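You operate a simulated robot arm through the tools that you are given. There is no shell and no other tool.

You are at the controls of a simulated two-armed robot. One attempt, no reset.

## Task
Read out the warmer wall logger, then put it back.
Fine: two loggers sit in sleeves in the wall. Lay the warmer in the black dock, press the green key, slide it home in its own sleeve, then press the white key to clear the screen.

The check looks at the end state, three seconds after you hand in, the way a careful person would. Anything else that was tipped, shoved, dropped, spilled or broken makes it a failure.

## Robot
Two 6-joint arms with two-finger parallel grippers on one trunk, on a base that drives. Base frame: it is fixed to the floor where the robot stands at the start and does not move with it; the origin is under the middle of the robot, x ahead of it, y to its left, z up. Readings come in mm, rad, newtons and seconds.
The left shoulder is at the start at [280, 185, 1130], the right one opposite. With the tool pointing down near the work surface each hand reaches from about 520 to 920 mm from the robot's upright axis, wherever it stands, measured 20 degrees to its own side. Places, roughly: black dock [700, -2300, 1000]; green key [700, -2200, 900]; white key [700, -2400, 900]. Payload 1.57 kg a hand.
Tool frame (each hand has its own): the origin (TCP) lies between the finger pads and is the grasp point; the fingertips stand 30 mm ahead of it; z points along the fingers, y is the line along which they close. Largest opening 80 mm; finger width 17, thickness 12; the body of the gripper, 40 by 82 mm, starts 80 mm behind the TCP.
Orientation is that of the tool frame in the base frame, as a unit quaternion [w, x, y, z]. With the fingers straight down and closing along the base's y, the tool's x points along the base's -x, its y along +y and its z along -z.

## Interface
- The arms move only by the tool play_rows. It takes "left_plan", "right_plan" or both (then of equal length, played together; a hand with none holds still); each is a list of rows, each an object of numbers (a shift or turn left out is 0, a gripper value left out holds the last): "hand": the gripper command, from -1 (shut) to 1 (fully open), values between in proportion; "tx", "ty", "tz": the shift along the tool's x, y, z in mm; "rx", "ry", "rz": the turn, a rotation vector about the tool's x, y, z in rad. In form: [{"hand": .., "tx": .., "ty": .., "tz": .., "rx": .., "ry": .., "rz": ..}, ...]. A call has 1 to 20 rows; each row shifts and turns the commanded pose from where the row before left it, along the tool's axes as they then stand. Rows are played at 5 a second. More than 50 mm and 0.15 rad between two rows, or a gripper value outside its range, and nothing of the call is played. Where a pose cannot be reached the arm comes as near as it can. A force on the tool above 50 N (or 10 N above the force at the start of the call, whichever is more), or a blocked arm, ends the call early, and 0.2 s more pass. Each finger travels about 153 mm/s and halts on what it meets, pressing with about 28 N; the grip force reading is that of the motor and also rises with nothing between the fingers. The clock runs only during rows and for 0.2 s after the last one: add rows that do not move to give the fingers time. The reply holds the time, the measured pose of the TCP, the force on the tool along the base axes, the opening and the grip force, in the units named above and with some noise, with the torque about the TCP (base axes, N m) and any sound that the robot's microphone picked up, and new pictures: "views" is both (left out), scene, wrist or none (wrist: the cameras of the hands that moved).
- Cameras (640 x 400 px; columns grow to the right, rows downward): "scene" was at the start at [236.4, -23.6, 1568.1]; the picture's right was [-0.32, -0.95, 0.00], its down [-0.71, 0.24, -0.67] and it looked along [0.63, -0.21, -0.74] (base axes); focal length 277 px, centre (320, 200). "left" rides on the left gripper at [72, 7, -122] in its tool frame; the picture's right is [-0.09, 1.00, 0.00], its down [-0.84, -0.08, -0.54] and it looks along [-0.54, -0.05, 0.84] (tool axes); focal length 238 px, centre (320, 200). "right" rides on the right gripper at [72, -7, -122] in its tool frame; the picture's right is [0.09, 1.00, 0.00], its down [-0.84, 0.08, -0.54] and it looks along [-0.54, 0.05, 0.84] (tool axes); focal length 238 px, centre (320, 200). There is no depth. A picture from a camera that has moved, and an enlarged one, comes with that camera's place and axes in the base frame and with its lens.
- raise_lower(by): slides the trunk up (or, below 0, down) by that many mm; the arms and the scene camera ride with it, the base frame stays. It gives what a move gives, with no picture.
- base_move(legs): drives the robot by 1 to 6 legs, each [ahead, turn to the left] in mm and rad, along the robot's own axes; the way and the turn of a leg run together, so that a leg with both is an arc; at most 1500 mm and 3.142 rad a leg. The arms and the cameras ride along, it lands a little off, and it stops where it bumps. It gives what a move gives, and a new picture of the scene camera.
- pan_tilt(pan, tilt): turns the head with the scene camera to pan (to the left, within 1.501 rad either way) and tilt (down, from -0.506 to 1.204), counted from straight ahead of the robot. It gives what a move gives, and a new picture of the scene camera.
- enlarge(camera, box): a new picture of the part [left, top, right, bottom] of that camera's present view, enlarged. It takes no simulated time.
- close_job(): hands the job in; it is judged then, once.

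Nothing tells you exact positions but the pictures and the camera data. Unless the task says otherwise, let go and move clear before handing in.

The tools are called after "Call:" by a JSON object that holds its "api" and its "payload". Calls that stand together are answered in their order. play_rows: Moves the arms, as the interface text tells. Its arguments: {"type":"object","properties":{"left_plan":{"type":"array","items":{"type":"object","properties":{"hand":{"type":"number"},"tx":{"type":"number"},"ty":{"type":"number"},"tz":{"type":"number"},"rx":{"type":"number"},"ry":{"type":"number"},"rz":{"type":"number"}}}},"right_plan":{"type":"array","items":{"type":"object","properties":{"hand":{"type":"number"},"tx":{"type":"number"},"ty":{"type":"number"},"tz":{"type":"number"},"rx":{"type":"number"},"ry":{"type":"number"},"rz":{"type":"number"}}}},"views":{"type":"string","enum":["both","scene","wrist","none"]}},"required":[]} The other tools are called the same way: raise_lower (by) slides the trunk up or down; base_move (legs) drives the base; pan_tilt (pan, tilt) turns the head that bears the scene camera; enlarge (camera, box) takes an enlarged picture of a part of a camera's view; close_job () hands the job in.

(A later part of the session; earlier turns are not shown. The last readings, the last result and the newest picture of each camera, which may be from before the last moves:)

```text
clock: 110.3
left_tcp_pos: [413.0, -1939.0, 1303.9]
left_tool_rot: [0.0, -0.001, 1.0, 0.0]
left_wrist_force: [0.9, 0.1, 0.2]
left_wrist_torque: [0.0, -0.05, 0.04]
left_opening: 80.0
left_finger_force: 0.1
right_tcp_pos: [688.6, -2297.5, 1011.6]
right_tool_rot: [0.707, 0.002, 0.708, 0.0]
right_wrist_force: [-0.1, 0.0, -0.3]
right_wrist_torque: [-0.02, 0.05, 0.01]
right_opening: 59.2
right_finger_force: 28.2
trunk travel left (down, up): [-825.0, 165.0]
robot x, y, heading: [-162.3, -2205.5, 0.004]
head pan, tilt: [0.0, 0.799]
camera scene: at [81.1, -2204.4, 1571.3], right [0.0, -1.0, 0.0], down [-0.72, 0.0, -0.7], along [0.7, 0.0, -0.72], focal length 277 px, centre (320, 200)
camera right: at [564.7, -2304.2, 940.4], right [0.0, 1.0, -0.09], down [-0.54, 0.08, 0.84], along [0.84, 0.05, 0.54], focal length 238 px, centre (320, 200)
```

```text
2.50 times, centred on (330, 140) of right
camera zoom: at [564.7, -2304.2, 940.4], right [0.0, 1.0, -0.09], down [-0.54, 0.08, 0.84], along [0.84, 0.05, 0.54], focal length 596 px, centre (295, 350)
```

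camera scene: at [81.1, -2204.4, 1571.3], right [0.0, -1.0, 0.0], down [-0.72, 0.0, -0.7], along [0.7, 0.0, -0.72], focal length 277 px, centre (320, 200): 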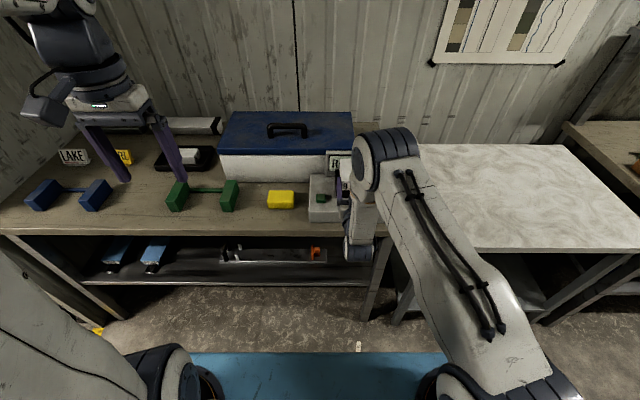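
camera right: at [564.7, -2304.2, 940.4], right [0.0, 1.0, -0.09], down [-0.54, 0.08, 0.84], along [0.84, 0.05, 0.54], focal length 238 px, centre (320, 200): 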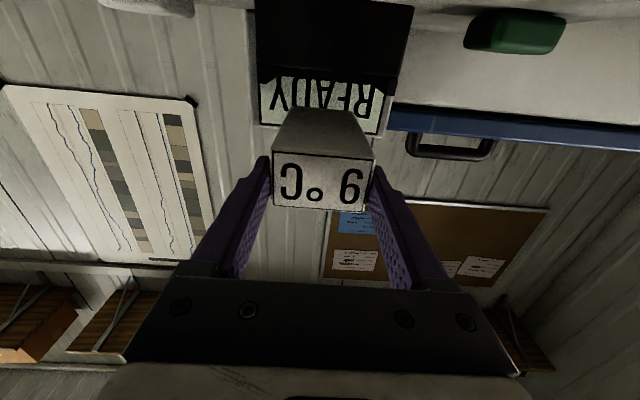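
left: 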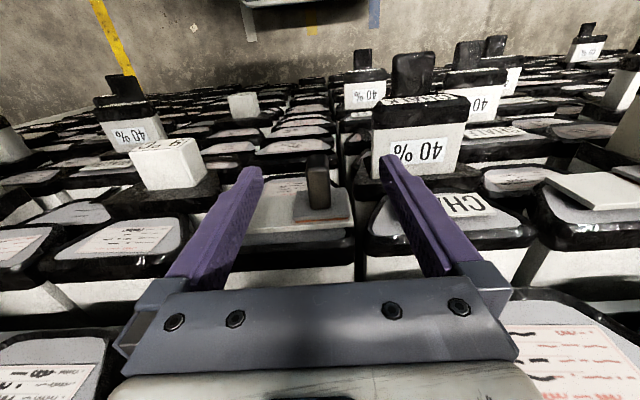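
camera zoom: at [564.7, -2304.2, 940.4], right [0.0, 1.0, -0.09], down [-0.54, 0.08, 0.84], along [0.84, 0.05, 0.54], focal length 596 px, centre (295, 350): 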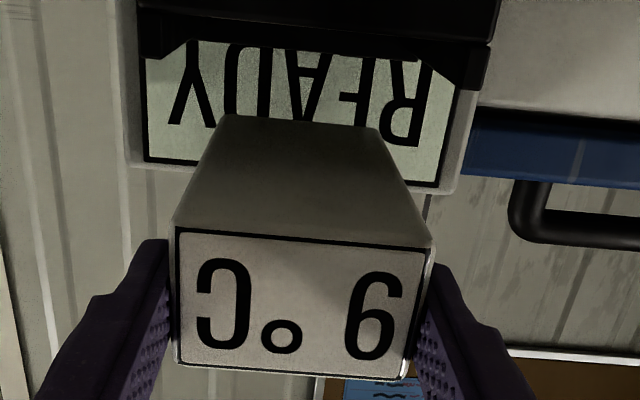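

The wrist view from below adds a better height fix: dock floor z≈951, front edge x≈725, lips ≈961, back wall x≈810, and the y alignment is good (centre ≈-2298). I advance 13 mm and lower to just above the lips for another look.

Call:
{"api": "play_rows", "payload": {"right_plan": [{"tz": 13}, {"tx": 15}, {"tx": 10}, {}], "views": "wrist"}}

Call:
{"api": "enlarge", "payload": {"camera": "right", "box": [230, 0, 430, 125]}}

Call:
{"api": "enlarge", "payload": {"camera": "scene", "box": [320, 140, 380, 200]}}

```text
clock: 111.3
left_tcp_pos: [411.8, -1940.2, 1303.9]
left_tool_rot: [0.0, -0.001, 1.0, 0.0]
left_wrist_force: [0.9, -0.9, 0.1]
left_wrist_torque: [0.02, 0.01, 0.0]
left_opening: 79.9
left_finger_force: 0.0
right_tcp_pos: [700.8, -2298.6, 987.4]
right_tool_rot: [0.708, 0.002, 0.706, 0.0]
right_wrist_force: [0.1, -1.5, 8.6]
right_wrist_torque: [-0.05, -1.0, -0.1]
right_opening: 59.8
right_finger_force: 28.2
trunk travel left (down, up): [-825.0, 165.0]
robot x, y, heading: [-162.1, -2205.4, 0.002]
head pan, tilt: [0.0, 0.799]
camera right: at [577.5, -2303.9, 915.8], right [0.0, 1.0, -0.09], down [-0.55, 0.08, 0.83], along [0.84, 0.05, 0.54], focal length 238 px, centre (320, 200)
```

right: 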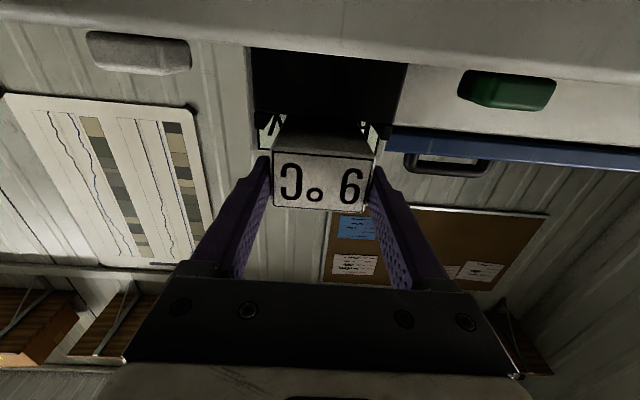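

```text
3.20 times, centred on (330, 62) of right
camera zoom: at [577.5, -2303.9, 915.8], right [0.0, 1.0, -0.09], down [-0.55, 0.08, 0.83], along [0.84, 0.05, 0.54], focal length 763 px, centre (288, 640)
```

zoom: 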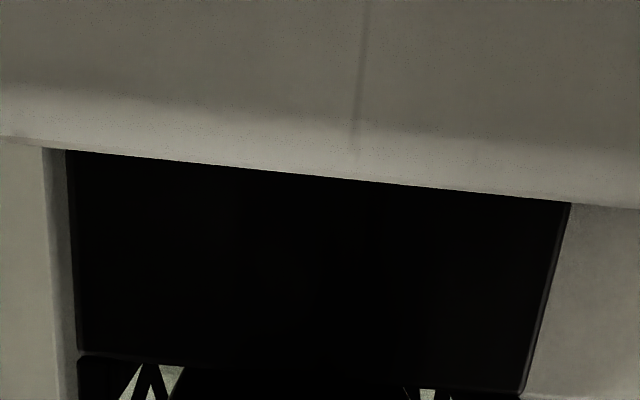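

```text
6.67 times, centred on (350, 170) of scene
camera zoom: at [80.3, -2204.4, 1571.6], right [0.0, -1.0, 0.0], down [-0.72, 0.0, -0.7], along [0.7, 0.0, -0.72], focal length 1846 px, centre (120, 400)
```

zoom: 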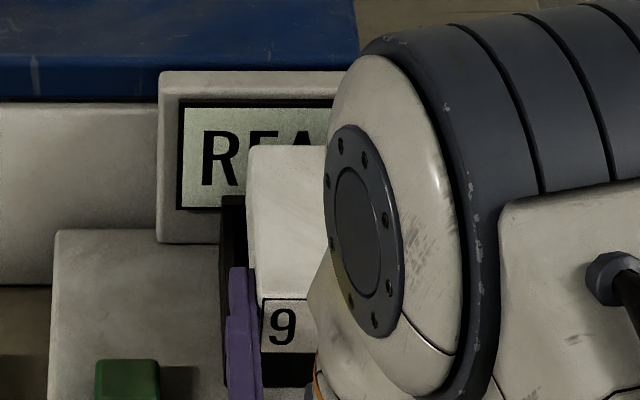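

There's an upward contact force with a torque arm of about 116 mm, so the logger's far end is resting on the dock's back wall; the logger is a bit longer than I assumed (about 110 mm). I lift, pull back 14 mm, and try again gently.

Call:
{"api": "play_rows", "payload": {"right_plan": [{"tx": -6}, {"tz": -14}, {"tx": 5}, {}], "views": "wrist"}}

Call:
{"api": "enlarge", "payload": {"camera": "scene", "box": [320, 140, 380, 200]}}

```text
clock: 112.3
left_tcp_pos: [412.7, -1939.6, 1303.3]
left_tool_rot: [0.0, -0.001, 1.0, 0.0]
left_wrist_force: [0.2, 0.3, 0.5]
left_wrist_torque: [0.02, -0.01, 0.0]
left_opening: 79.9
left_finger_force: 0.1
right_tcp_pos: [685.6, -2297.9, 984.7]
right_tool_rot: [0.706, 0.002, 0.708, 0.0]
right_wrist_force: [0.3, 0.2, -0.1]
right_wrist_torque: [0.02, 0.06, -0.01]
right_opening: 59.0
right_finger_force: 28.4
trunk travel left (down, up): [-825.0, 165.0]
robot x, y, heading: [-164.0, -2208.0, 0.001]
head pan, tilt: [0.0, 0.799]
camera right: at [562.5, -2304.0, 913.8], right [0.0, 1.0, -0.09], down [-0.54, 0.08, 0.84], along [0.84, 0.05, 0.54], focal length 238 px, centre (320, 200)
```

right: 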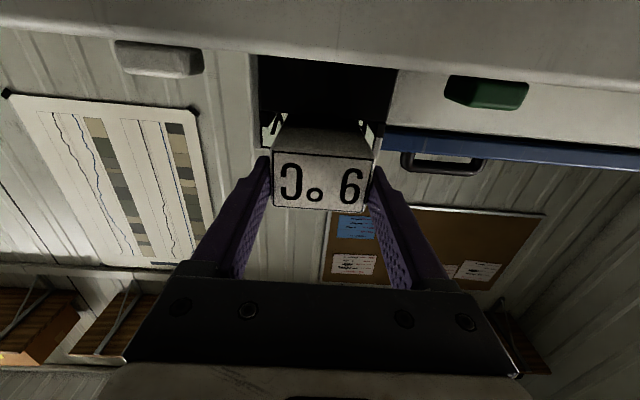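

```text
6.67 times, centred on (350, 170) of scene
camera zoom: at [81.0, -2204.4, 1571.4], right [0.0, -1.0, 0.0], down [-0.72, 0.0, -0.7], along [0.7, 0.0, -0.72], focal length 1846 px, centre (120, 400)
```

zoom: 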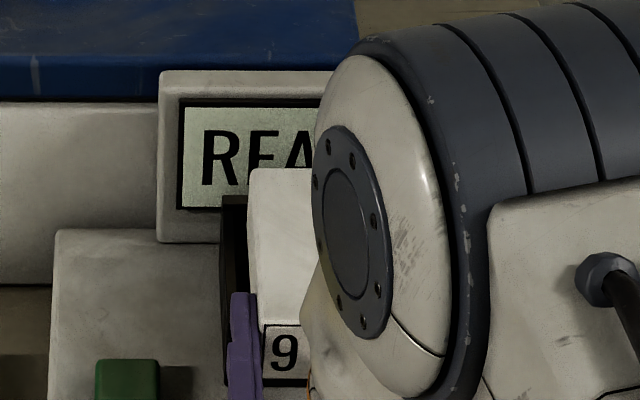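

No contact now at z=984.7, so the far end has passed the back wall line. I lower in small steps and watch the force.

Call:
{"api": "play_rows", "payload": {"right_plan": [{"tx": 3}, {"tx": 3}, {}], "views": "none"}}

```text
clock: 113.1
left_tcp_pos: [412.6, -1939.0, 1302.7]
left_tool_rot: [0.0, -0.001, 1.0, 0.0]
left_wrist_force: [0.6, -0.2, -0.5]
left_wrist_torque: [-0.01, -0.01, -0.04]
left_opening: 79.9
left_finger_force: 0.1
right_tcp_pos: [685.7, -2297.6, 979.3]
right_tool_rot: [0.707, 0.001, 0.707, 0.0]
right_wrist_force: [0.0, 0.1, -0.6]
right_wrist_torque: [-0.01, 0.07, 0.04]
right_opening: 59.2
right_finger_force: 27.9
trunk travel left (down, up): [-825.0, 165.0]
robot x, y, heading: [-165.9, -2208.8, 0.0]
head pan, tilt: [0.0, 0.799]
```

Call:
{"api": "play_rows", "payload": {"right_plan": [{"tx": 2}, {"tx": 2}, {}], "views": "wrist"}}

Call:
{"api": "enlarge", "payload": {"camera": "right", "box": [240, 50, 410, 160]}}

```text
clock: 113.9
left_tcp_pos: [413.6, -1938.8, 1304.6]
left_tool_rot: [0.0, -0.001, 1.0, 0.0]
left_wrist_force: [-0.4, 0.0, 0.0]
left_wrist_torque: [0.0, -0.02, -0.02]
left_opening: 80.0
left_finger_force: 0.0
right_tcp_pos: [685.8, -2297.3, 976.2]
right_tool_rot: [0.707, 0.001, 0.708, 0.0]
right_wrist_force: [0.7, 0.0, -0.1]
right_wrist_torque: [0.03, 0.05, 0.0]
right_opening: 59.3
right_finger_force: 28.1
trunk travel left (down, up): [-825.0, 165.0]
robot x, y, heading: [-161.2, -2202.3, 0.002]
head pan, tilt: [0.0, 0.799]
camera right: at [562.8, -2303.5, 904.8], right [0.0, 1.0, -0.09], down [-0.54, 0.08, 0.84], along [0.84, 0.05, 0.54], focal length 238 px, centre (320, 200)
```

right: 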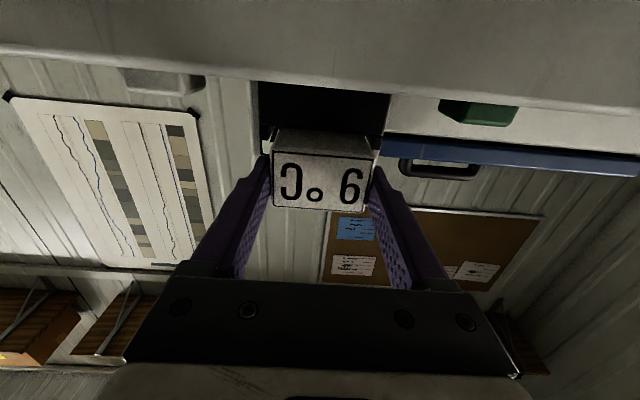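

```text
3.64 times, centred on (325, 105) of right
camera zoom: at [562.8, -2303.5, 904.8], right [0.0, 1.0, -0.09], down [-0.54, 0.08, 0.84], along [0.84, 0.05, 0.54], focal length 867 px, centre (302, 546)
```

zoom: 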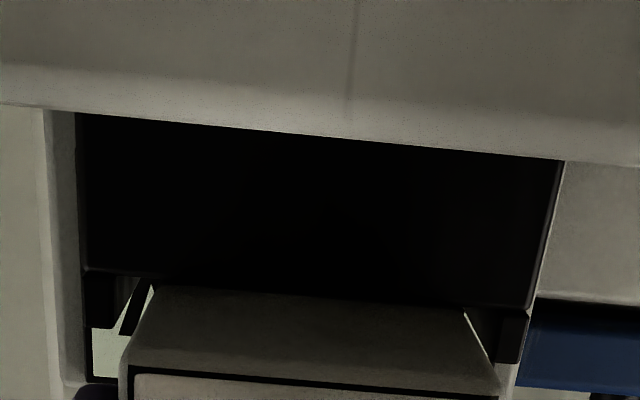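

Call:
{"api": "play_rows", "payload": {"right_plan": [{"tx": 1.5}, {"tx": 1.5}, {}], "views": "none"}}

```text
clock: 114.7
left_tcp_pos: [412.4, -1939.7, 1303.4]
left_tool_rot: [0.001, -0.001, 1.0, 0.001]
left_wrist_force: [0.5, -0.2, 0.4]
left_wrist_torque: [-0.02, 0.0, 0.01]
left_opening: 80.0
left_finger_force: 0.1
right_tcp_pos: [686.8, -2297.4, 976.1]
right_tool_rot: [0.708, 0.002, 0.706, -0.001]
right_wrist_force: [-2.8, -1.2, 9.5]
right_wrist_torque: [-0.05, -0.3, 0.0]
right_opening: 59.4
right_finger_force: 28.4
trunk travel left (down, up): [-825.0, 165.0]
robot x, y, heading: [-161.8, -2207.4, 0.003]
head pan, tilt: [0.0, 0.799]
```

Contact with about 10 N at 30 mm ahead of the TCP: the logger is resting on the dock floor. I relax the downward push slightly and open the fingers.

Call:
{"api": "play_rows", "payload": {"right_plan": [{"tx": -2}, {}, {"hand": 0.6}, {"hand": 1}, {}], "views": "both"}}

Call:
{"api": "enlarge", "payload": {"camera": "scene", "box": [300, 140, 380, 200]}}

Call:
{"api": "enlarge", "payload": {"camera": "right", "box": [230, 60, 430, 220]}}

```text
clock: 115.9
left_tcp_pos: [413.8, -1939.9, 1303.4]
left_tool_rot: [0.0, -0.001, 1.0, 0.0]
left_wrist_force: [0.6, -0.7, -0.7]
left_wrist_torque: [0.01, 0.05, 0.02]
left_opening: 80.1
left_finger_force: 0.1
right_tcp_pos: [686.2, -2299.1, 974.9]
right_tool_rot: [0.707, 0.001, 0.707, 0.0]
right_wrist_force: [-0.3, 0.1, -0.3]
right_wrist_torque: [-0.01, -0.01, 0.02]
right_opening: 79.8
right_finger_force: 0.0
trunk travel left (down, up): [-825.0, 165.0]
robot x, y, heading: [-159.0, -2208.2, 0.005]
head pan, tilt: [0.0, 0.799]
camera scene: at [80.9, -2204.4, 1571.4], right [0.0, -1.0, 0.0], down [-0.72, 0.0, -0.7], along [0.7, 0.0, -0.72], focal length 277 px, centre (320, 200)
camera right: at [562.4, -2303.9, 904.2], right [0.0, 1.0, -0.09], down [-0.54, 0.08, 0.84], along [0.84, 0.05, 0.54], focal length 238 px, centre (320, 200)
```

scene: 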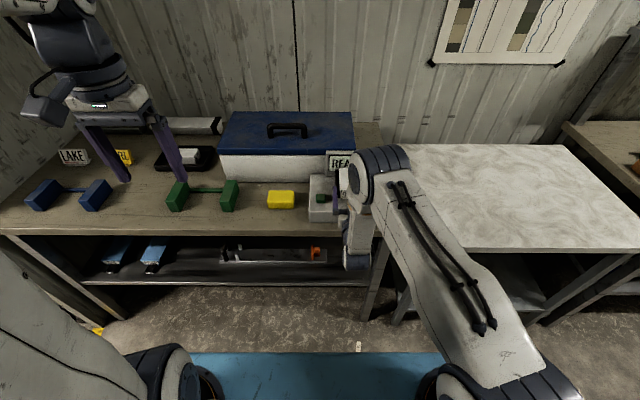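
right: 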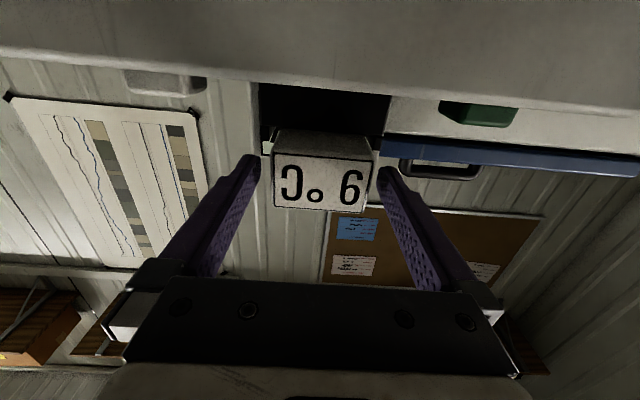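

```text
6.67 times, centred on (340, 170) of scene
camera zoom: at [80.9, -2204.4, 1571.4], right [0.0, -1.0, 0.0], down [-0.72, 0.0, -0.7], along [0.7, 0.0, -0.72], focal length 1846 px, centre (187, 400)
```

zoom: 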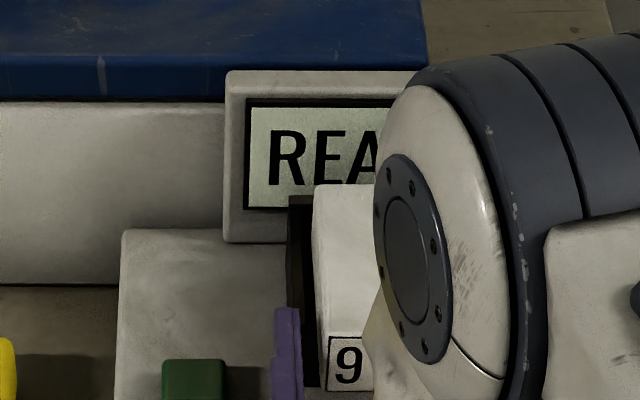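

```text
2.50 times, centred on (330, 140) of right
camera zoom: at [562.4, -2303.9, 904.2], right [0.0, 1.0, -0.09], down [-0.54, 0.08, 0.84], along [0.84, 0.05, 0.54], focal length 596 px, centre (295, 350)
```

zoom: 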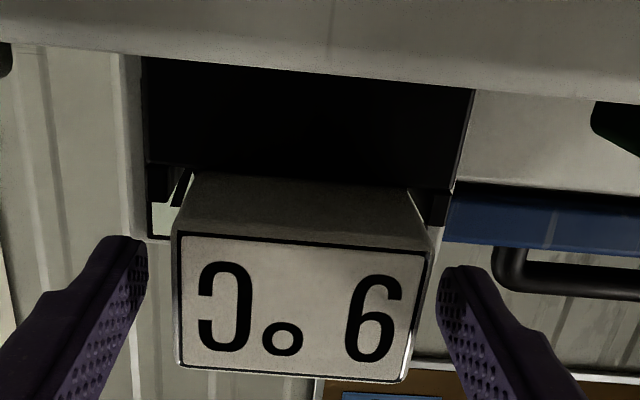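

The logger sits in the dock, released. I withdraw the right hand straight back, then up and off to the right to make room for the left hand.

Call:
{"api": "play_rows", "payload": {"right_plan": [{"tz": -25}, {"tz": -25}, {"tz": -25}, {"tx": -40}, {"tx": -40, "ty": -20}, {"tx": -40, "ty": -45}, {"ty": -45}, {"ty": -45}, {"ty": -45}, {}], "views": "both"}}

Call:
{"api": "enlarge", "payload": {"camera": "scene", "box": [300, 140, 400, 220]}}

```text
refused: row 6 steps farther than a row can; nothing moved
```

```text
5.00 times, centred on (350, 180) of scene
camera zoom: at [80.9, -2204.4, 1571.4], right [0.0, -1.0, 0.0], down [-0.72, 0.0, -0.7], along [0.7, 0.0, -0.72], focal length 1385 px, centre (170, 300)
```

zoom: 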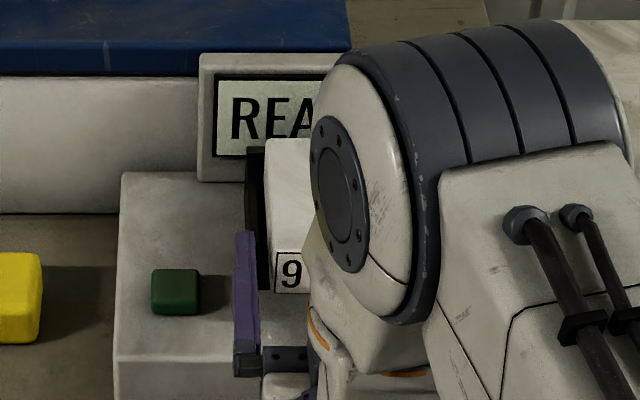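

The call was refused because one row was too long, so nothing moved. I repeat the retreat with shorter steps.

Call:
{"api": "play_rows", "payload": {"right_plan": [{"tz": -25}, {"tz": -25}, {"tz": -25}, {"tx": -40}, {"tx": -40, "ty": -20}, {"tx": -30, "ty": -35}, {"ty": -45}, {"ty": -45}, {"ty": -45}, {}], "views": "both"}}

Call:
{"api": "enlarge", "payload": {"camera": "scene", "box": [300, 140, 400, 220]}}

```text
clock: 118.1
left_tcp_pos: [412.5, -1940.3, 1304.0]
left_tool_rot: [-0.001, -0.001, 1.0, 0.0]
left_wrist_force: [0.2, 0.3, 0.4]
left_wrist_torque: [0.01, -0.02, 0.0]
left_opening: 80.0
left_finger_force: 0.0
right_tcp_pos: [611.9, -2489.9, 1083.5]
right_tool_rot: [0.707, 0.001, 0.708, 0.0]
right_wrist_force: [-0.4, 0.2, -0.1]
right_wrist_torque: [-0.01, -0.02, 0.01]
right_opening: 80.1
right_finger_force: 0.0
trunk travel left (down, up): [-825.0, 165.0]
robot x, y, heading: [-163.6, -2208.2, 0.006]
head pan, tilt: [0.0, 0.799]
camera scene: at [80.7, -2204.8, 1571.4], right [0.0, -1.0, 0.0], down [-0.72, 0.0, -0.7], along [0.7, 0.0, -0.72], focal length 277 px, centre (320, 200)
camera right: at [489.0, -2495.9, 1012.5], right [0.0, 1.0, -0.09], down [-0.54, 0.08, 0.84], along [0.84, 0.05, 0.54], focal length 238 px, centre (320, 200)
```

scene: 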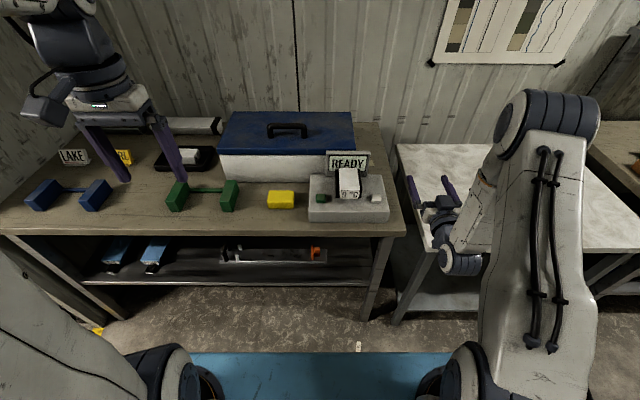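
right: 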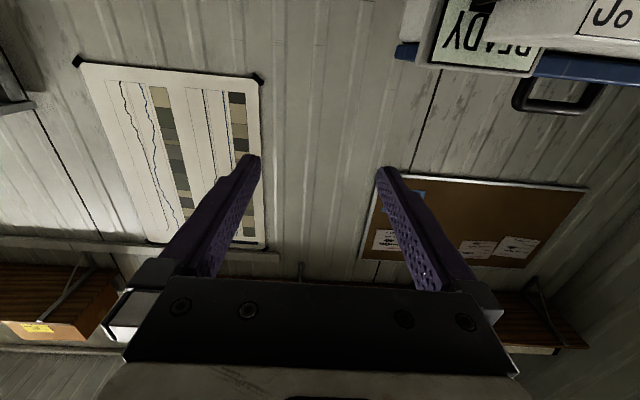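

```text
5.00 times, centred on (350, 180) of scene
camera zoom: at [80.7, -2204.8, 1571.4], right [0.0, -1.0, 0.0], down [-0.72, 0.0, -0.7], along [0.7, 0.0, -0.72], focal length 1385 px, centre (170, 300)
```

zoom: 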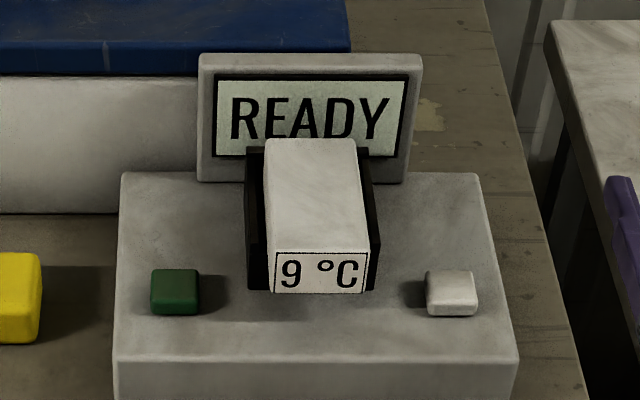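

The logger lies squarely in the dock and the unit looks undisturbed. Now I close the left fingers and bring the left hand, pointing down, above the green key at about [711, -2208].

Call:
{"api": "play_rows", "payload": {"left_plan": [{"hand": -1, "tx": -33.2, "ty": -29.8}, {"tx": -33.2, "ty": -29.8}, {"tx": -33.2, "ty": -29.8}, {"tx": -33.2, "ty": -29.8}, {"tx": -33.2, "ty": -29.8}, {"tx": -33.2, "ty": -29.8}, {"tx": -33.2, "ty": -29.8}, {"tx": -33.2, "ty": -29.8}, {"tx": -33.2, "ty": -29.8}, {"tz": 45}, {"tz": 45}, {"tz": 45}, {"tz": 45}, {}], "views": "both"}}

Call:
{"api": "enlarge", "payload": {"camera": "left", "box": [220, 100, 420, 225]}}

Call:
{"api": "enlarge", "payload": {"camera": "scene", "box": [300, 120, 400, 220]}}

```text
clock: 121.1
left_tcp_pos: [652.6, -2173.5, 1108.5]
left_tool_rot: [0.0, -0.001, 1.0, 0.0]
left_wrist_force: [-0.4, -0.3, 0.6]
left_wrist_torque: [0.01, -0.01, -0.03]
left_opening: 0.1
left_finger_force: 21.0
left hand out of reach, approached as far as the arm can: row 8, 9
right_tcp_pos: [613.6, -2489.5, 1083.6]
right_tool_rot: [0.707, 0.002, 0.707, -0.002]
right_wrist_force: [-0.9, -0.1, -0.5]
right_wrist_torque: [0.01, 0.01, 0.01]
right_opening: 80.2
right_finger_force: 0.0
trunk travel left (down, up): [-825.0, 165.0]
robot x, y, heading: [-158.2, -2206.0, 0.003]
head pan, tilt: [0.0, 0.799]
camera scene: at [81.1, -2204.5, 1571.3], right [0.0, -1.0, 0.0], down [-0.72, 0.0, -0.7], along [0.7, 0.0, -0.72], focal length 277 px, centre (320, 200)
camera left: at [581.6, -2167.1, 1229.8], right [0.09, 1.0, 0.0], down [0.84, -0.08, 0.54], along [0.54, -0.05, -0.84], focal length 238 px, centre (320, 200)
```

scene: 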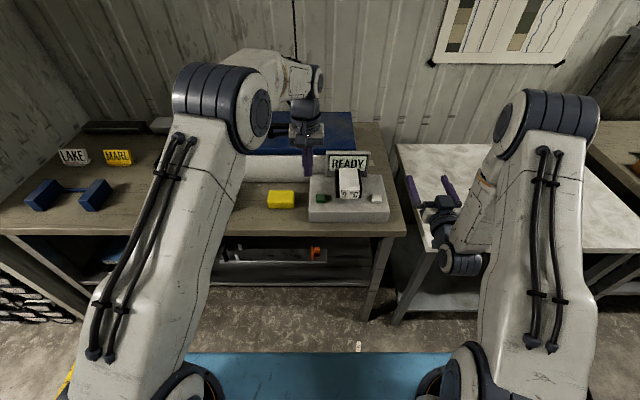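
left: 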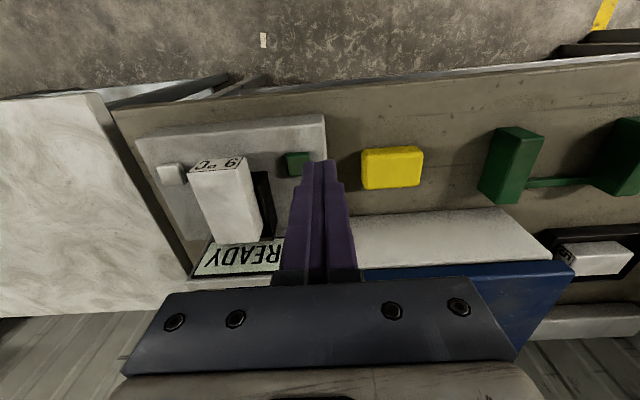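

```text
3.20 times, centred on (320, 162) of left
camera zoom: at [581.6, -2167.1, 1229.8], right [0.09, 1.0, 0.0], down [0.84, -0.08, 0.54], along [0.54, -0.05, -0.84], focal length 763 px, centre (320, 320)
```

zoom: 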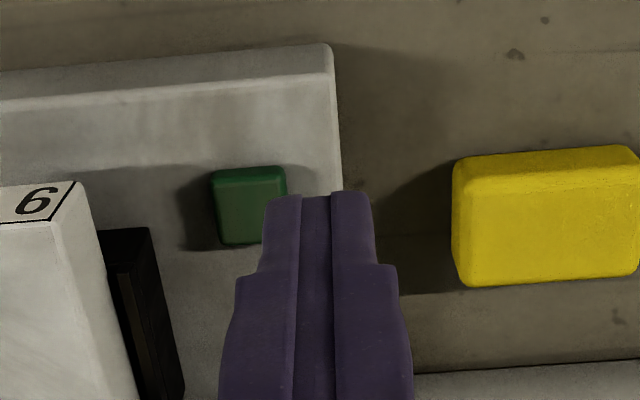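

```text
4.00 times, centred on (350, 170) of scene
camera zoom: at [81.1, -2204.5, 1571.3], right [0.0, -1.0, 0.0], down [-0.72, 0.0, -0.7], along [0.7, 0.0, -0.72], focal length 1108 px, centre (200, 320)
```

zoom: 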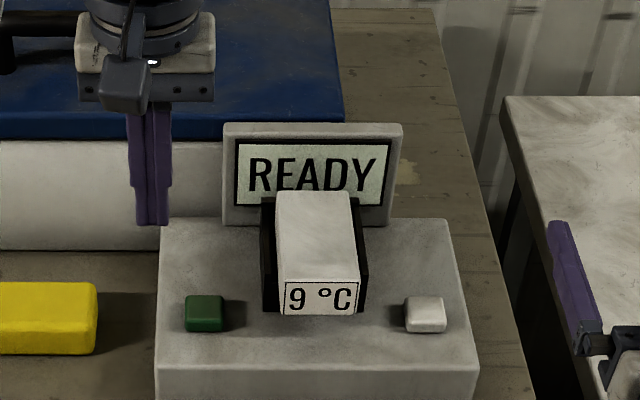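

The left camera confirms the green key at about [713, -2209, 936]. The left arm is near its outer limit, so I nudge the base forward 55 mm; both hands are above everything.

Call:
{"api": "base_move", "payload": {"legs": [[55, 0]]}}

```text
clock: 122.1
left_tcp_pos: [707.4, -2175.9, 1107.9]
left_tool_rot: [0.0, 0.0, 1.0, 0.0]
left_wrist_force: [-0.1, -0.4, 0.7]
left_wrist_torque: [-0.02, -0.01, 0.0]
left_opening: 0.0
left_finger_force: 21.1
right_tcp_pos: [668.6, -2489.8, 1083.9]
right_tool_rot: [0.707, 0.002, 0.707, -0.001]
right_wrist_force: [0.3, -0.5, 0.5]
right_wrist_torque: [0.03, -0.01, -0.02]
right_opening: 80.2
right_finger_force: 0.1
trunk travel left (down, up): [-825.0, 165.0]
robot x, y, heading: [-106.7, -2205.5, 0.001]
head pan, tilt: [0.0, 0.799]
camera scene: at [136.5, -2204.7, 1571.4], right [0.0, -1.0, 0.0], down [-0.72, 0.0, -0.7], along [0.7, 0.0, -0.72], focal length 277 px, centre (320, 200)
```

scene: 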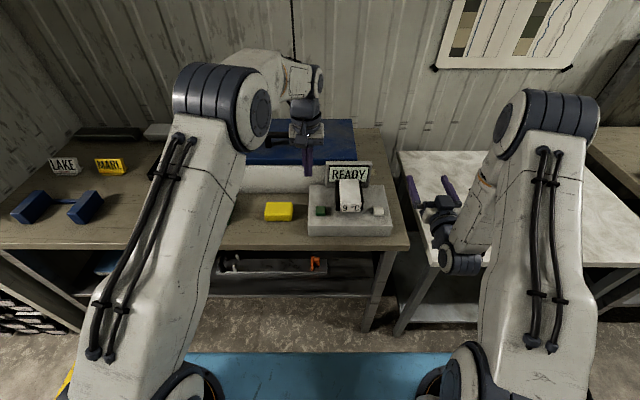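

Call:
{"api": "play_rows", "payload": {"left_plan": [{"tx": -5, "ty": -33}, {"tz": 40}, {"tz": 40}, {"tz": 20}, {}], "views": "both"}}

Call:
{"api": "enlarge", "payload": {"camera": "left", "box": [220, 100, 420, 225]}}

Call:
{"api": "enlarge", "payload": {"camera": "scene", "box": [290, 150, 410, 240]}}

```text
clock: 123.3
left_tcp_pos: [713.2, -2207.7, 1008.5]
left_tool_rot: [-0.001, 0.0, 1.0, 0.0]
left_wrist_force: [0.2, 0.4, -0.8]
left_wrist_torque: [0.0, 0.0, 0.02]
left_opening: 0.0
left_finger_force: 21.4
right_tcp_pos: [668.2, -2490.4, 1085.5]
right_tool_rot: [0.707, 0.003, 0.708, -0.002]
right_wrist_force: [-0.7, 0.2, 0.1]
right_wrist_torque: [0.0, 0.01, 0.0]
right_opening: 79.9
right_finger_force: 0.1
trunk travel left (down, up): [-825.0, 165.0]
robot x, y, heading: [-104.4, -2204.4, 0.005]
head pan, tilt: [0.0, 0.799]
camera scene: at [137.1, -2204.7, 1571.4], right [0.0, -1.0, 0.0], down [-0.72, 0.0, -0.7], along [0.7, 0.0, -0.72], focal length 277 px, centre (320, 200)
camera left: at [641.7, -2202.3, 1130.2], right [0.09, 1.0, 0.0], down [0.84, -0.08, 0.54], along [0.54, -0.05, -0.84], focal length 238 px, centre (320, 200)
```

scene: 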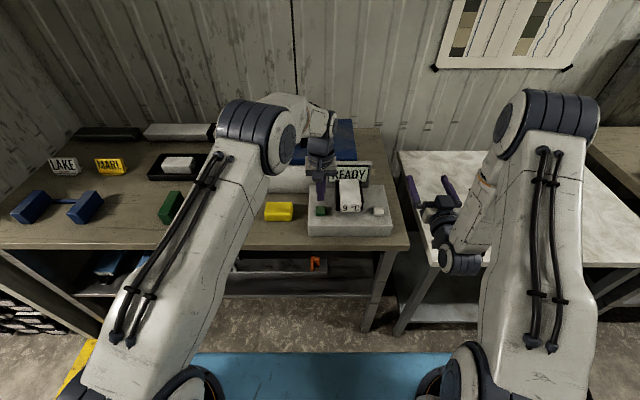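
left: 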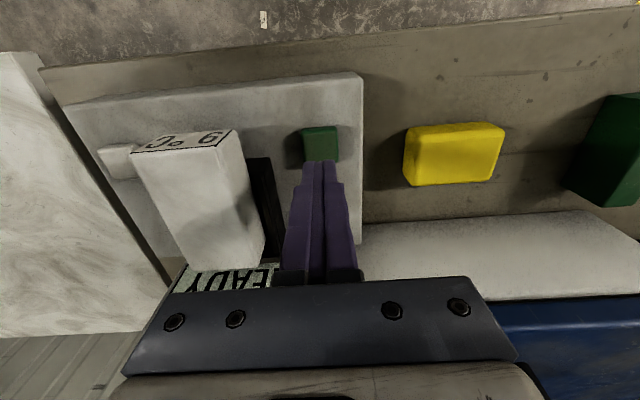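

```text
3.20 times, centred on (320, 162) of left
camera zoom: at [641.7, -2202.3, 1130.2], right [0.09, 1.0, 0.0], down [0.84, -0.08, 0.54], along [0.54, -0.05, -0.84], focal length 763 px, centre (320, 320)
```

zoom: 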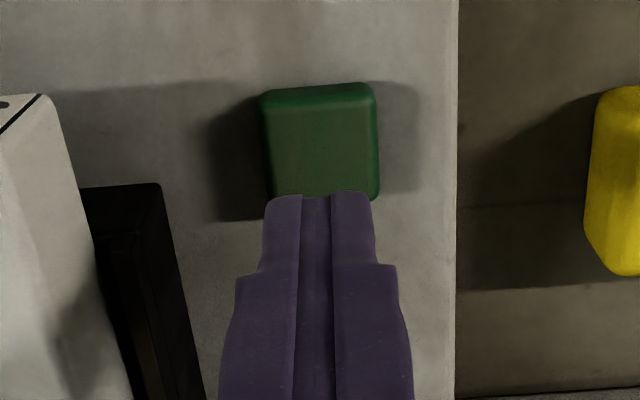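

```text
4.44 times, centred on (350, 195) of scene
camera zoom: at [137.1, -2204.7, 1571.4], right [0.0, -1.0, 0.0], down [-0.72, 0.0, -0.7], along [0.7, 0.0, -0.72], focal length 1231 px, centre (187, 222)
```

zoom: 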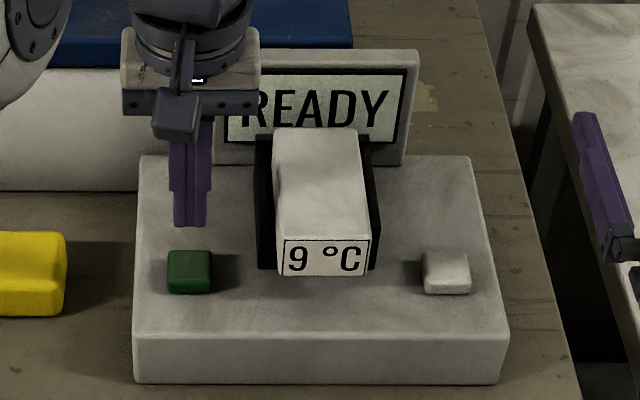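

The fingertips are directly above the green key. I descend to just above it and then press in small steps.

Call:
{"api": "play_rows", "payload": {"left_plan": [{"tz": 20}, {"tz": 12}, {"tz": 3}, {}], "views": "none"}}

Call:
{"api": "play_rows", "payload": {"left_plan": [{"tz": 2}, {"tz": 2}, {}], "views": "none"}}

```text
clock: 124.3
left_tcp_pos: [712.4, -2207.8, 973.3]
left_tool_rot: [0.0, -0.001, 1.0, 0.0]
left_wrist_force: [0.7, 0.4, 0.9]
left_wrist_torque: [0.01, -0.01, -0.03]
left_opening: 0.0
left_finger_force: 21.6
right_tcp_pos: [668.7, -2489.0, 1085.0]
right_tool_rot: [0.707, 0.002, 0.708, -0.001]
right_wrist_force: [-0.3, 0.1, 0.2]
right_wrist_torque: [0.0, 0.0, -0.02]
right_opening: 80.0
right_finger_force: 0.0
trunk travel left (down, up): [-825.0, 165.0]
robot x, y, heading: [-103.5, -2205.6, -0.001]
head pan, tilt: [0.0, 0.799]
```

```text
clock: 125.1
left_tcp_pos: [711.9, -2207.5, 969.0]
left_tool_rot: [0.0, 0.0, 1.0, 0.0]
left_wrist_force: [0.0, 0.7, -0.3]
left_wrist_torque: [-0.01, -0.01, -0.01]
left_opening: 0.0
left_finger_force: 21.7
right_tcp_pos: [668.4, -2490.1, 1084.5]
right_tool_rot: [0.707, 0.002, 0.707, -0.001]
right_wrist_force: [0.4, -1.1, 1.0]
right_wrist_torque: [0.03, -0.01, -0.01]
right_opening: 79.8
right_finger_force: 0.1
trunk travel left (down, up): [-825.0, 165.0]
robot x, y, heading: [-103.8, -2207.4, -0.002]
head pan, tilt: [0.0, 0.799]
```

Call:
{"api": "play_rows", "payload": {"left_plan": [{"tz": 2}, {"tz": 2}, {}], "views": "none"}}

Call:
{"api": "play_rows", "payload": {"left_plan": [{"tz": 1.5}, {"tz": 1.5}, {}], "views": "scene"}}

```text
clock: 125.9
left_tcp_pos: [713.4, -2207.2, 965.6]
left_tool_rot: [0.0, 0.0, 1.0, 0.0]
left_wrist_force: [0.0, 0.7, -0.2]
left_wrist_torque: [0.01, 0.02, 0.0]
left_opening: 0.0
left_finger_force: 21.5
right_tcp_pos: [668.1, -2491.4, 1083.7]
right_tool_rot: [0.707, 0.002, 0.707, -0.002]
right_wrist_force: [0.7, -0.4, 0.0]
right_wrist_torque: [-0.01, 0.01, -0.01]
right_opening: 79.9
right_finger_force: 0.1
trunk travel left (down, up): [-825.0, 165.0]
robot x, y, heading: [-110.4, -2202.7, 0.003]
head pan, tilt: [0.0, 0.799]
```

```text
clock: 126.7
left_tcp_pos: [714.8, -2207.1, 962.1]
left_tool_rot: [0.0, -0.001, 1.0, 0.0]
left_wrist_force: [-0.5, 0.7, 1.7]
left_wrist_torque: [0.06, 0.0, 0.02]
left_opening: 0.0
left_finger_force: 20.9
right_tcp_pos: [668.6, -2489.2, 1083.2]
right_tool_rot: [0.706, 0.002, 0.708, -0.001]
right_wrist_force: [-0.3, -0.5, 0.4]
right_wrist_torque: [0.04, -0.03, -0.01]
right_opening: 80.2
right_finger_force: 0.1
trunk travel left (down, up): [-825.0, 165.0]
robot x, y, heading: [-103.1, -2204.9, -0.002]
head pan, tilt: [0.0, 0.799]
camera scene: at [136.9, -2204.7, 1571.4], right [0.0, -1.0, 0.0], down [-0.72, 0.0, -0.7], along [0.7, 0.0, -0.72], focal length 277 px, centre (320, 200)
```

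scene: 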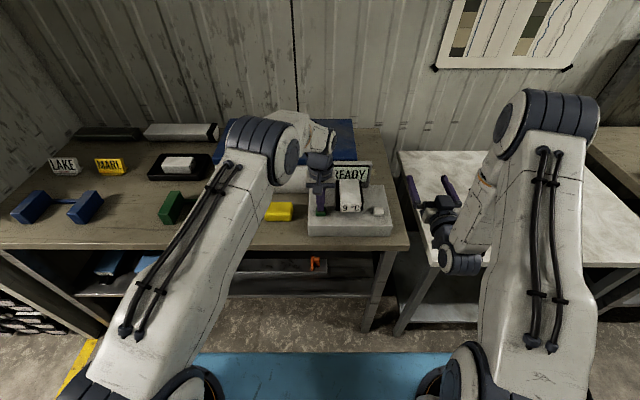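

First light contact (1.7 N) at fingertip z≈932. I press further in small steps.

Call:
{"api": "play_rows", "payload": {"left_plan": [{"tz": 1.5}, {"tz": 1.5}, {}], "views": "none"}}

Call:
{"api": "enlarge", "payload": {"camera": "scene", "box": [290, 150, 410, 240]}}

```text
clock: 127.5
left_tcp_pos: [713.9, -2208.1, 960.0]
left_tool_rot: [0.0, 0.0, 1.0, 0.0]
left_wrist_force: [2.3, -0.5, 2.8]
left_wrist_torque: [-0.01, -0.01, -0.02]
left_opening: 0.0
left_finger_force: 21.4
right_tcp_pos: [668.9, -2489.4, 1083.7]
right_tool_rot: [0.707, 0.002, 0.707, -0.002]
right_wrist_force: [-0.2, -0.1, 0.2]
right_wrist_torque: [0.01, -0.01, 0.02]
right_opening: 80.0
right_finger_force: 0.1
trunk travel left (down, up): [-825.0, 165.0]
robot x, y, heading: [-103.7, -2207.5, 0.001]
head pan, tilt: [0.0, 0.799]
heard: click
```

```text
4.44 times, centred on (350, 195) of scene
camera zoom: at [137.0, -2204.7, 1571.4], right [0.0, -1.0, 0.0], down [-0.72, 0.0, -0.7], along [0.7, 0.0, -0.72], focal length 1231 px, centre (187, 222)
```

zoom: 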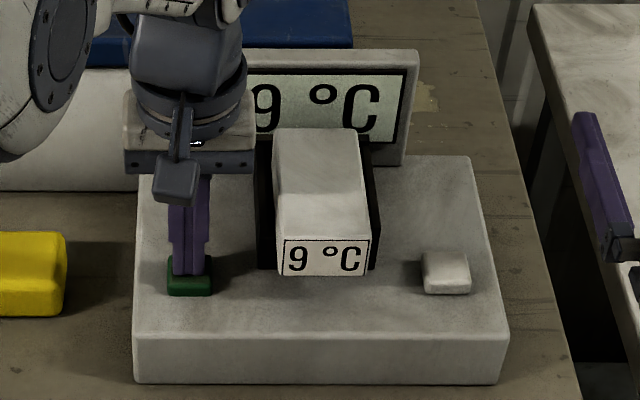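

A click was heard and the screen shows "9 °C": the readout worked. I lift the left hand and move it back aside.

Call:
{"api": "play_rows", "payload": {"left_plan": [{"tz": -10}, {"tz": -45}, {"tz": -45}, {"tz": -45}, {"tz": -45}, {"ty": 45}, {"ty": 45, "tx": 20}, {"ty": 40, "tx": 25}, {"ty": 40, "tx": 25}, {"ty": 40, "tx": 25}, {"ty": 40, "tx": 25}, {}], "views": "scene"}}

Call:
{"api": "base_move", "payload": {"legs": [[-60, 0]]}}

Call:
{"api": "enlarge", "payload": {"camera": "scene", "box": [300, 130, 400, 210]}}

```text
clock: 130.1
left_tcp_pos: [593.0, -1957.7, 1149.5]
left_tool_rot: [0.0, 0.001, 1.0, 0.0]
left_wrist_force: [0.7, 0.0, -0.6]
left_wrist_torque: [0.0, -0.03, 0.0]
left_opening: 0.1
left_finger_force: 21.1
right_tcp_pos: [667.4, -2490.7, 1084.4]
right_tool_rot: [0.707, 0.001, 0.707, -0.001]
right_wrist_force: [-0.2, -0.3, 0.0]
right_wrist_torque: [-0.01, 0.02, -0.01]
right_opening: 79.8
right_finger_force: 0.0
trunk travel left (down, up): [-825.0, 165.0]
robot x, y, heading: [-106.4, -2207.1, -0.005]
head pan, tilt: [0.0, 0.799]
camera scene: at [136.7, -2204.4, 1571.4], right [0.0, -1.0, 0.0], down [-0.72, 0.0, -0.7], along [0.7, 0.0, -0.72], focal length 277 px, centre (320, 200)
```

scene: 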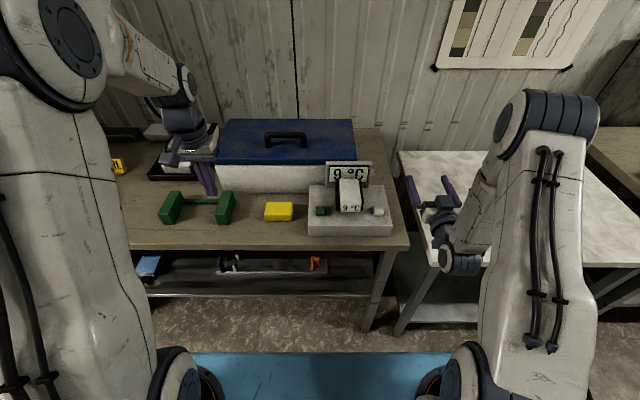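

```text
clock: 131.0
left_tcp_pos: [532.8, -1957.3, 1148.7]
left_tool_rot: [0.0, 0.0, 1.0, 0.0]
left_wrist_force: [0.7, 0.3, 0.4]
left_wrist_torque: [0.02, 0.01, -0.01]
left_opening: 0.0
left_finger_force: 21.3
right_tcp_pos: [607.2, -2490.3, 1083.8]
right_tool_rot: [0.707, 0.002, 0.708, -0.001]
right_wrist_force: [-0.4, 0.1, 0.7]
right_wrist_torque: [0.03, -0.01, 0.03]
right_opening: 80.0
right_finger_force: 0.0
trunk travel left (down, up): [-825.0, 165.0]
robot x, y, heading: [-169.6, -2206.8, -0.001]
head pan, tilt: [0.0, 0.799]
camera scene: at [77.0, -2204.8, 1571.3], right [0.0, -1.0, 0.0], down [-0.72, 0.0, -0.7], along [0.7, 0.0, -0.72], focal length 277 px, centre (320, 200)
```

scene: 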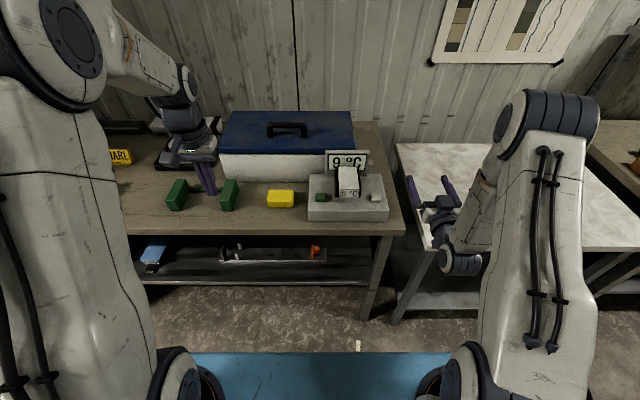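

```text
5.00 times, centred on (350, 170) of scene
camera zoom: at [77.0, -2204.8, 1571.3], right [0.0, -1.0, 0.0], down [-0.72, 0.0, -0.7], along [0.7, 0.0, -0.72], focal length 1385 px, centre (170, 350)
```

zoom: 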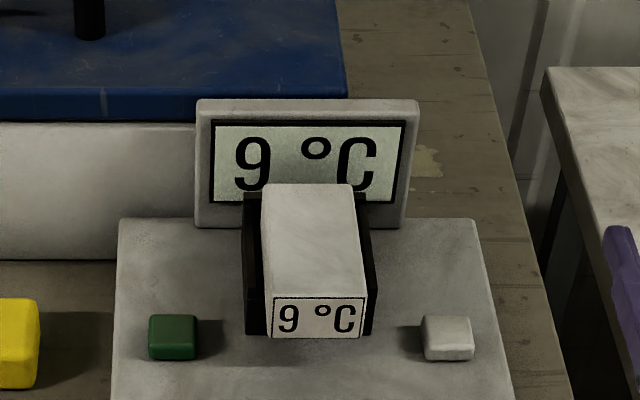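

The screen still reads 9 °C. I bring the right hand back along the same path to regrip the logger.

Call:
{"api": "play_rows", "payload": {"right_plan": [{"ty": 45}, {"ty": 45}, {"ty": 45}, {"ty": 45}, {"ty": 12, "tx": 38}, {"tx": 35}, {"tx": 35}, {}], "views": "wrist"}}

Call:
{"api": "enlarge", "payload": {"camera": "right", "box": [220, 50, 420, 200]}}

```text
clock: 132.8
left_tcp_pos: [531.9, -1957.3, 1150.7]
left_tool_rot: [-0.001, 0.0, 1.0, 0.0]
left_wrist_force: [0.3, -0.3, 0.5]
left_wrist_torque: [0.01, 0.01, -0.02]
left_opening: 0.1
left_finger_force: 21.5
right_tcp_pos: [609.4, -2300.4, 974.5]
right_tool_rot: [0.707, 0.002, 0.707, -0.001]
right_wrist_force: [0.4, 0.7, 0.2]
right_wrist_torque: [0.0, 0.01, 0.05]
right_opening: 79.7
right_finger_force: 0.0
trunk travel left (down, up): [-825.0, 165.0]
robot x, y, heading: [-170.7, -2205.9, 0.001]
head pan, tilt: [0.0, 0.799]
camera right: at [485.7, -2306.5, 902.9], right [0.0, 1.0, -0.09], down [-0.54, 0.08, 0.84], along [0.84, 0.05, 0.54], focal length 238 px, centre (320, 200)
```

right: 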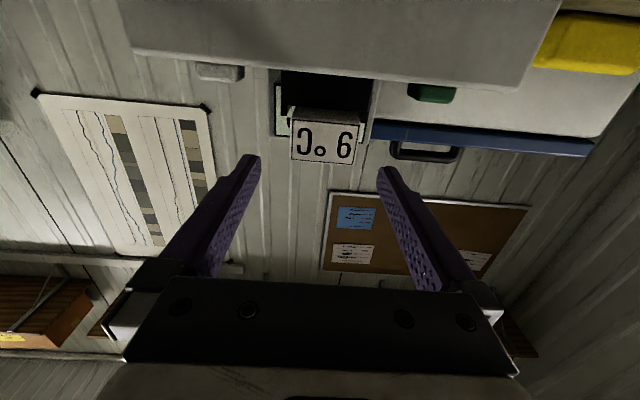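

```text
2.67 times, centred on (320, 125) of right
camera zoom: at [485.7, -2306.5, 902.9], right [0.0, 1.0, -0.09], down [-0.54, 0.08, 0.84], along [0.84, 0.05, 0.54], focal length 636 px, centre (320, 400)
```

zoom: 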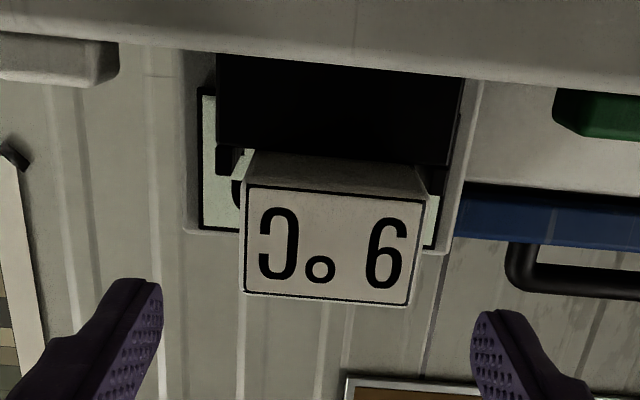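

Call:
{"api": "play_rows", "payload": {"right_plan": [{"ty": 2.5, "tx": -1}, {"tz": 30}, {"tz": 30}, {"tz": 17}, {}], "views": "wrist"}}

Call:
{"api": "enlarge", "payload": {"camera": "right", "box": [230, 60, 430, 220]}}

```text
clock: 134.0
left_tcp_pos: [532.3, -1957.4, 1149.9]
left_tool_rot: [0.0, -0.001, 1.0, 0.0]
left_wrist_force: [0.7, 0.4, 0.2]
left_wrist_torque: [0.01, 0.02, 0.01]
left_opening: 0.0
left_finger_force: 20.7
right_tcp_pos: [687.0, -2297.2, 975.6]
right_tool_rot: [0.707, 0.003, 0.708, -0.002]
right_wrist_force: [0.9, 0.5, 0.4]
right_wrist_torque: [0.01, -0.02, -0.03]
right_opening: 80.1
right_finger_force: 0.1
trunk travel left (down, up): [-825.0, 165.0]
robot x, y, heading: [-168.6, -2205.2, -0.003]
head pan, tilt: [0.0, 0.799]
camera right: at [562.8, -2303.7, 904.3], right [0.0, 1.0, -0.09], down [-0.54, 0.08, 0.84], along [0.84, 0.05, 0.54], focal length 238 px, centre (320, 200)
```

right: 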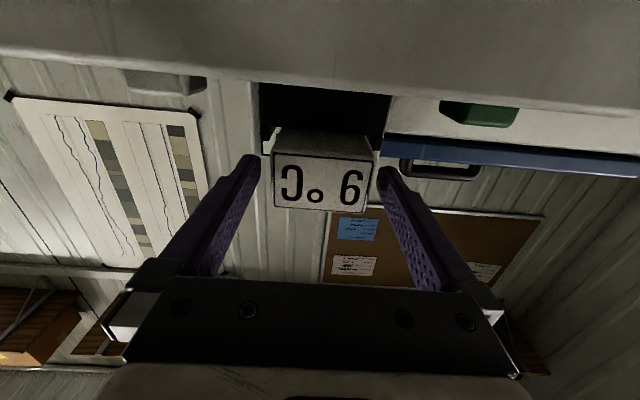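

```text
2.50 times, centred on (330, 140) of right
camera zoom: at [562.8, -2303.7, 904.3], right [0.0, 1.0, -0.09], down [-0.54, 0.08, 0.84], along [0.84, 0.05, 0.54], focal length 596 px, centre (295, 350)
```

zoom: 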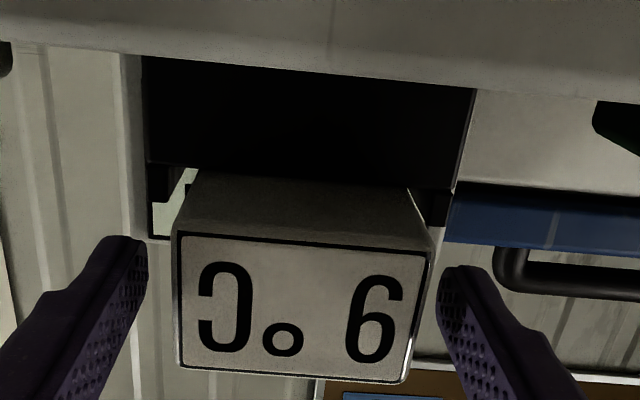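

The view matches the moment of release, so I close the grip and lift straight up clear of the dock.

Call:
{"api": "play_rows", "payload": {"right_plan": [{"hand": 0.6}, {"hand": -1}, {"hand": -1}, {"hand": -1}, {}], "views": "none"}}

Call:
{"api": "play_rows", "payload": {"right_plan": [{"tx": -5}, {"tx": -10}, {"tx": -20}, {}], "views": "both"}}

Call:
{"api": "enlarge", "payload": {"camera": "right", "box": [230, 60, 430, 220]}}

```text
clock: 135.2
left_tcp_pos: [532.1, -1958.0, 1150.7]
left_tool_rot: [0.001, -0.001, 1.0, 0.001]
left_wrist_force: [0.8, 0.8, -0.3]
left_wrist_torque: [-0.01, 0.05, -0.01]
left_opening: 0.1
left_finger_force: 21.1
right_tcp_pos: [686.4, -2297.7, 975.4]
right_tool_rot: [0.707, 0.002, 0.708, -0.002]
right_wrist_force: [0.2, 0.5, 1.5]
right_wrist_torque: [-0.02, -0.04, 0.03]
right_opening: 59.2
right_finger_force: 28.3
trunk travel left (down, up): [-825.0, 165.0]
robot x, y, heading: [-163.8, -2205.9, 0.001]
head pan, tilt: [0.0, 0.799]
```

```text
clock: 136.2
left_tcp_pos: [532.5, -1957.6, 1150.1]
left_tool_rot: [0.0, 0.0, 1.0, 0.0]
left_wrist_force: [0.8, -0.2, 0.6]
left_wrist_torque: [0.01, -0.01, -0.02]
left_opening: 0.0
left_finger_force: 21.1
right_tcp_pos: [686.4, -2297.4, 1012.2]
right_tool_rot: [0.707, 0.001, 0.707, 0.0]
right_wrist_force: [-0.1, -0.4, 0.3]
right_wrist_torque: [-0.04, -0.02, -0.03]
right_opening: 0.1
right_finger_force: 21.5
trunk travel left (down, up): [-825.0, 165.0]
robot x, y, heading: [-166.8, -2207.9, -0.001]
head pan, tilt: [0.0, 0.799]
camera scene: at [76.3, -2204.8, 1571.4], right [0.0, -1.0, 0.0], down [-0.72, 0.0, -0.7], along [0.7, 0.0, -0.72], focal length 277 px, centre (320, 200)
camera right: at [562.9, -2302.4, 940.4], right [0.0, 1.0, -0.09], down [-0.54, 0.08, 0.84], along [0.84, 0.05, 0.54], focal length 238 px, centre (320, 200)
```

scene: 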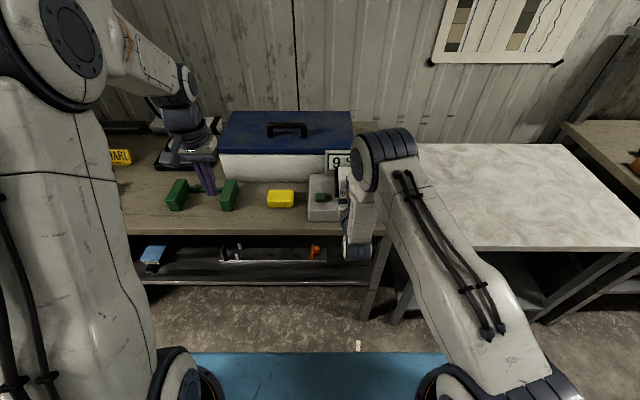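
right: 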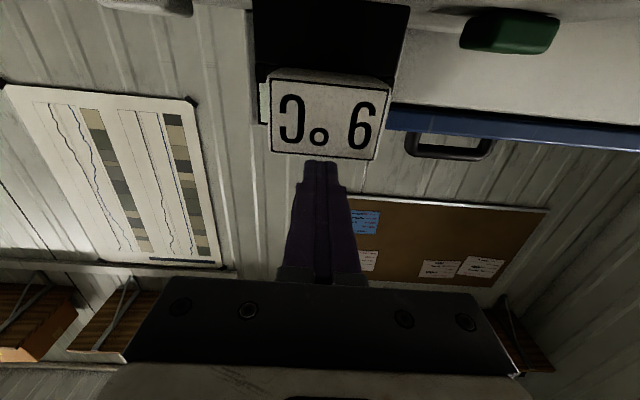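

```text
2.50 times, centred on (330, 140) of right
camera zoom: at [562.9, -2302.4, 940.4], right [0.0, 1.0, -0.09], down [-0.54, 0.08, 0.84], along [0.84, 0.05, 0.54], focal length 596 px, centre (295, 350)
```

zoom: 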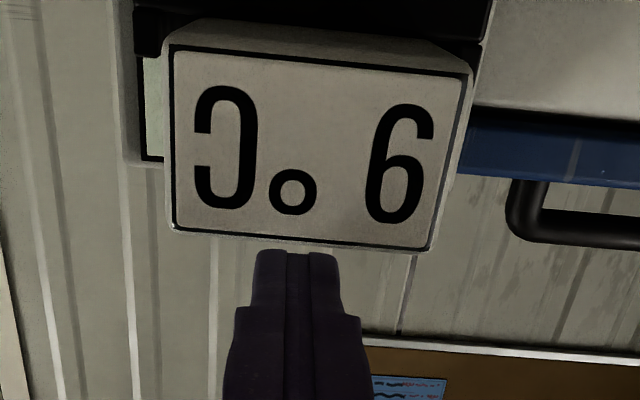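

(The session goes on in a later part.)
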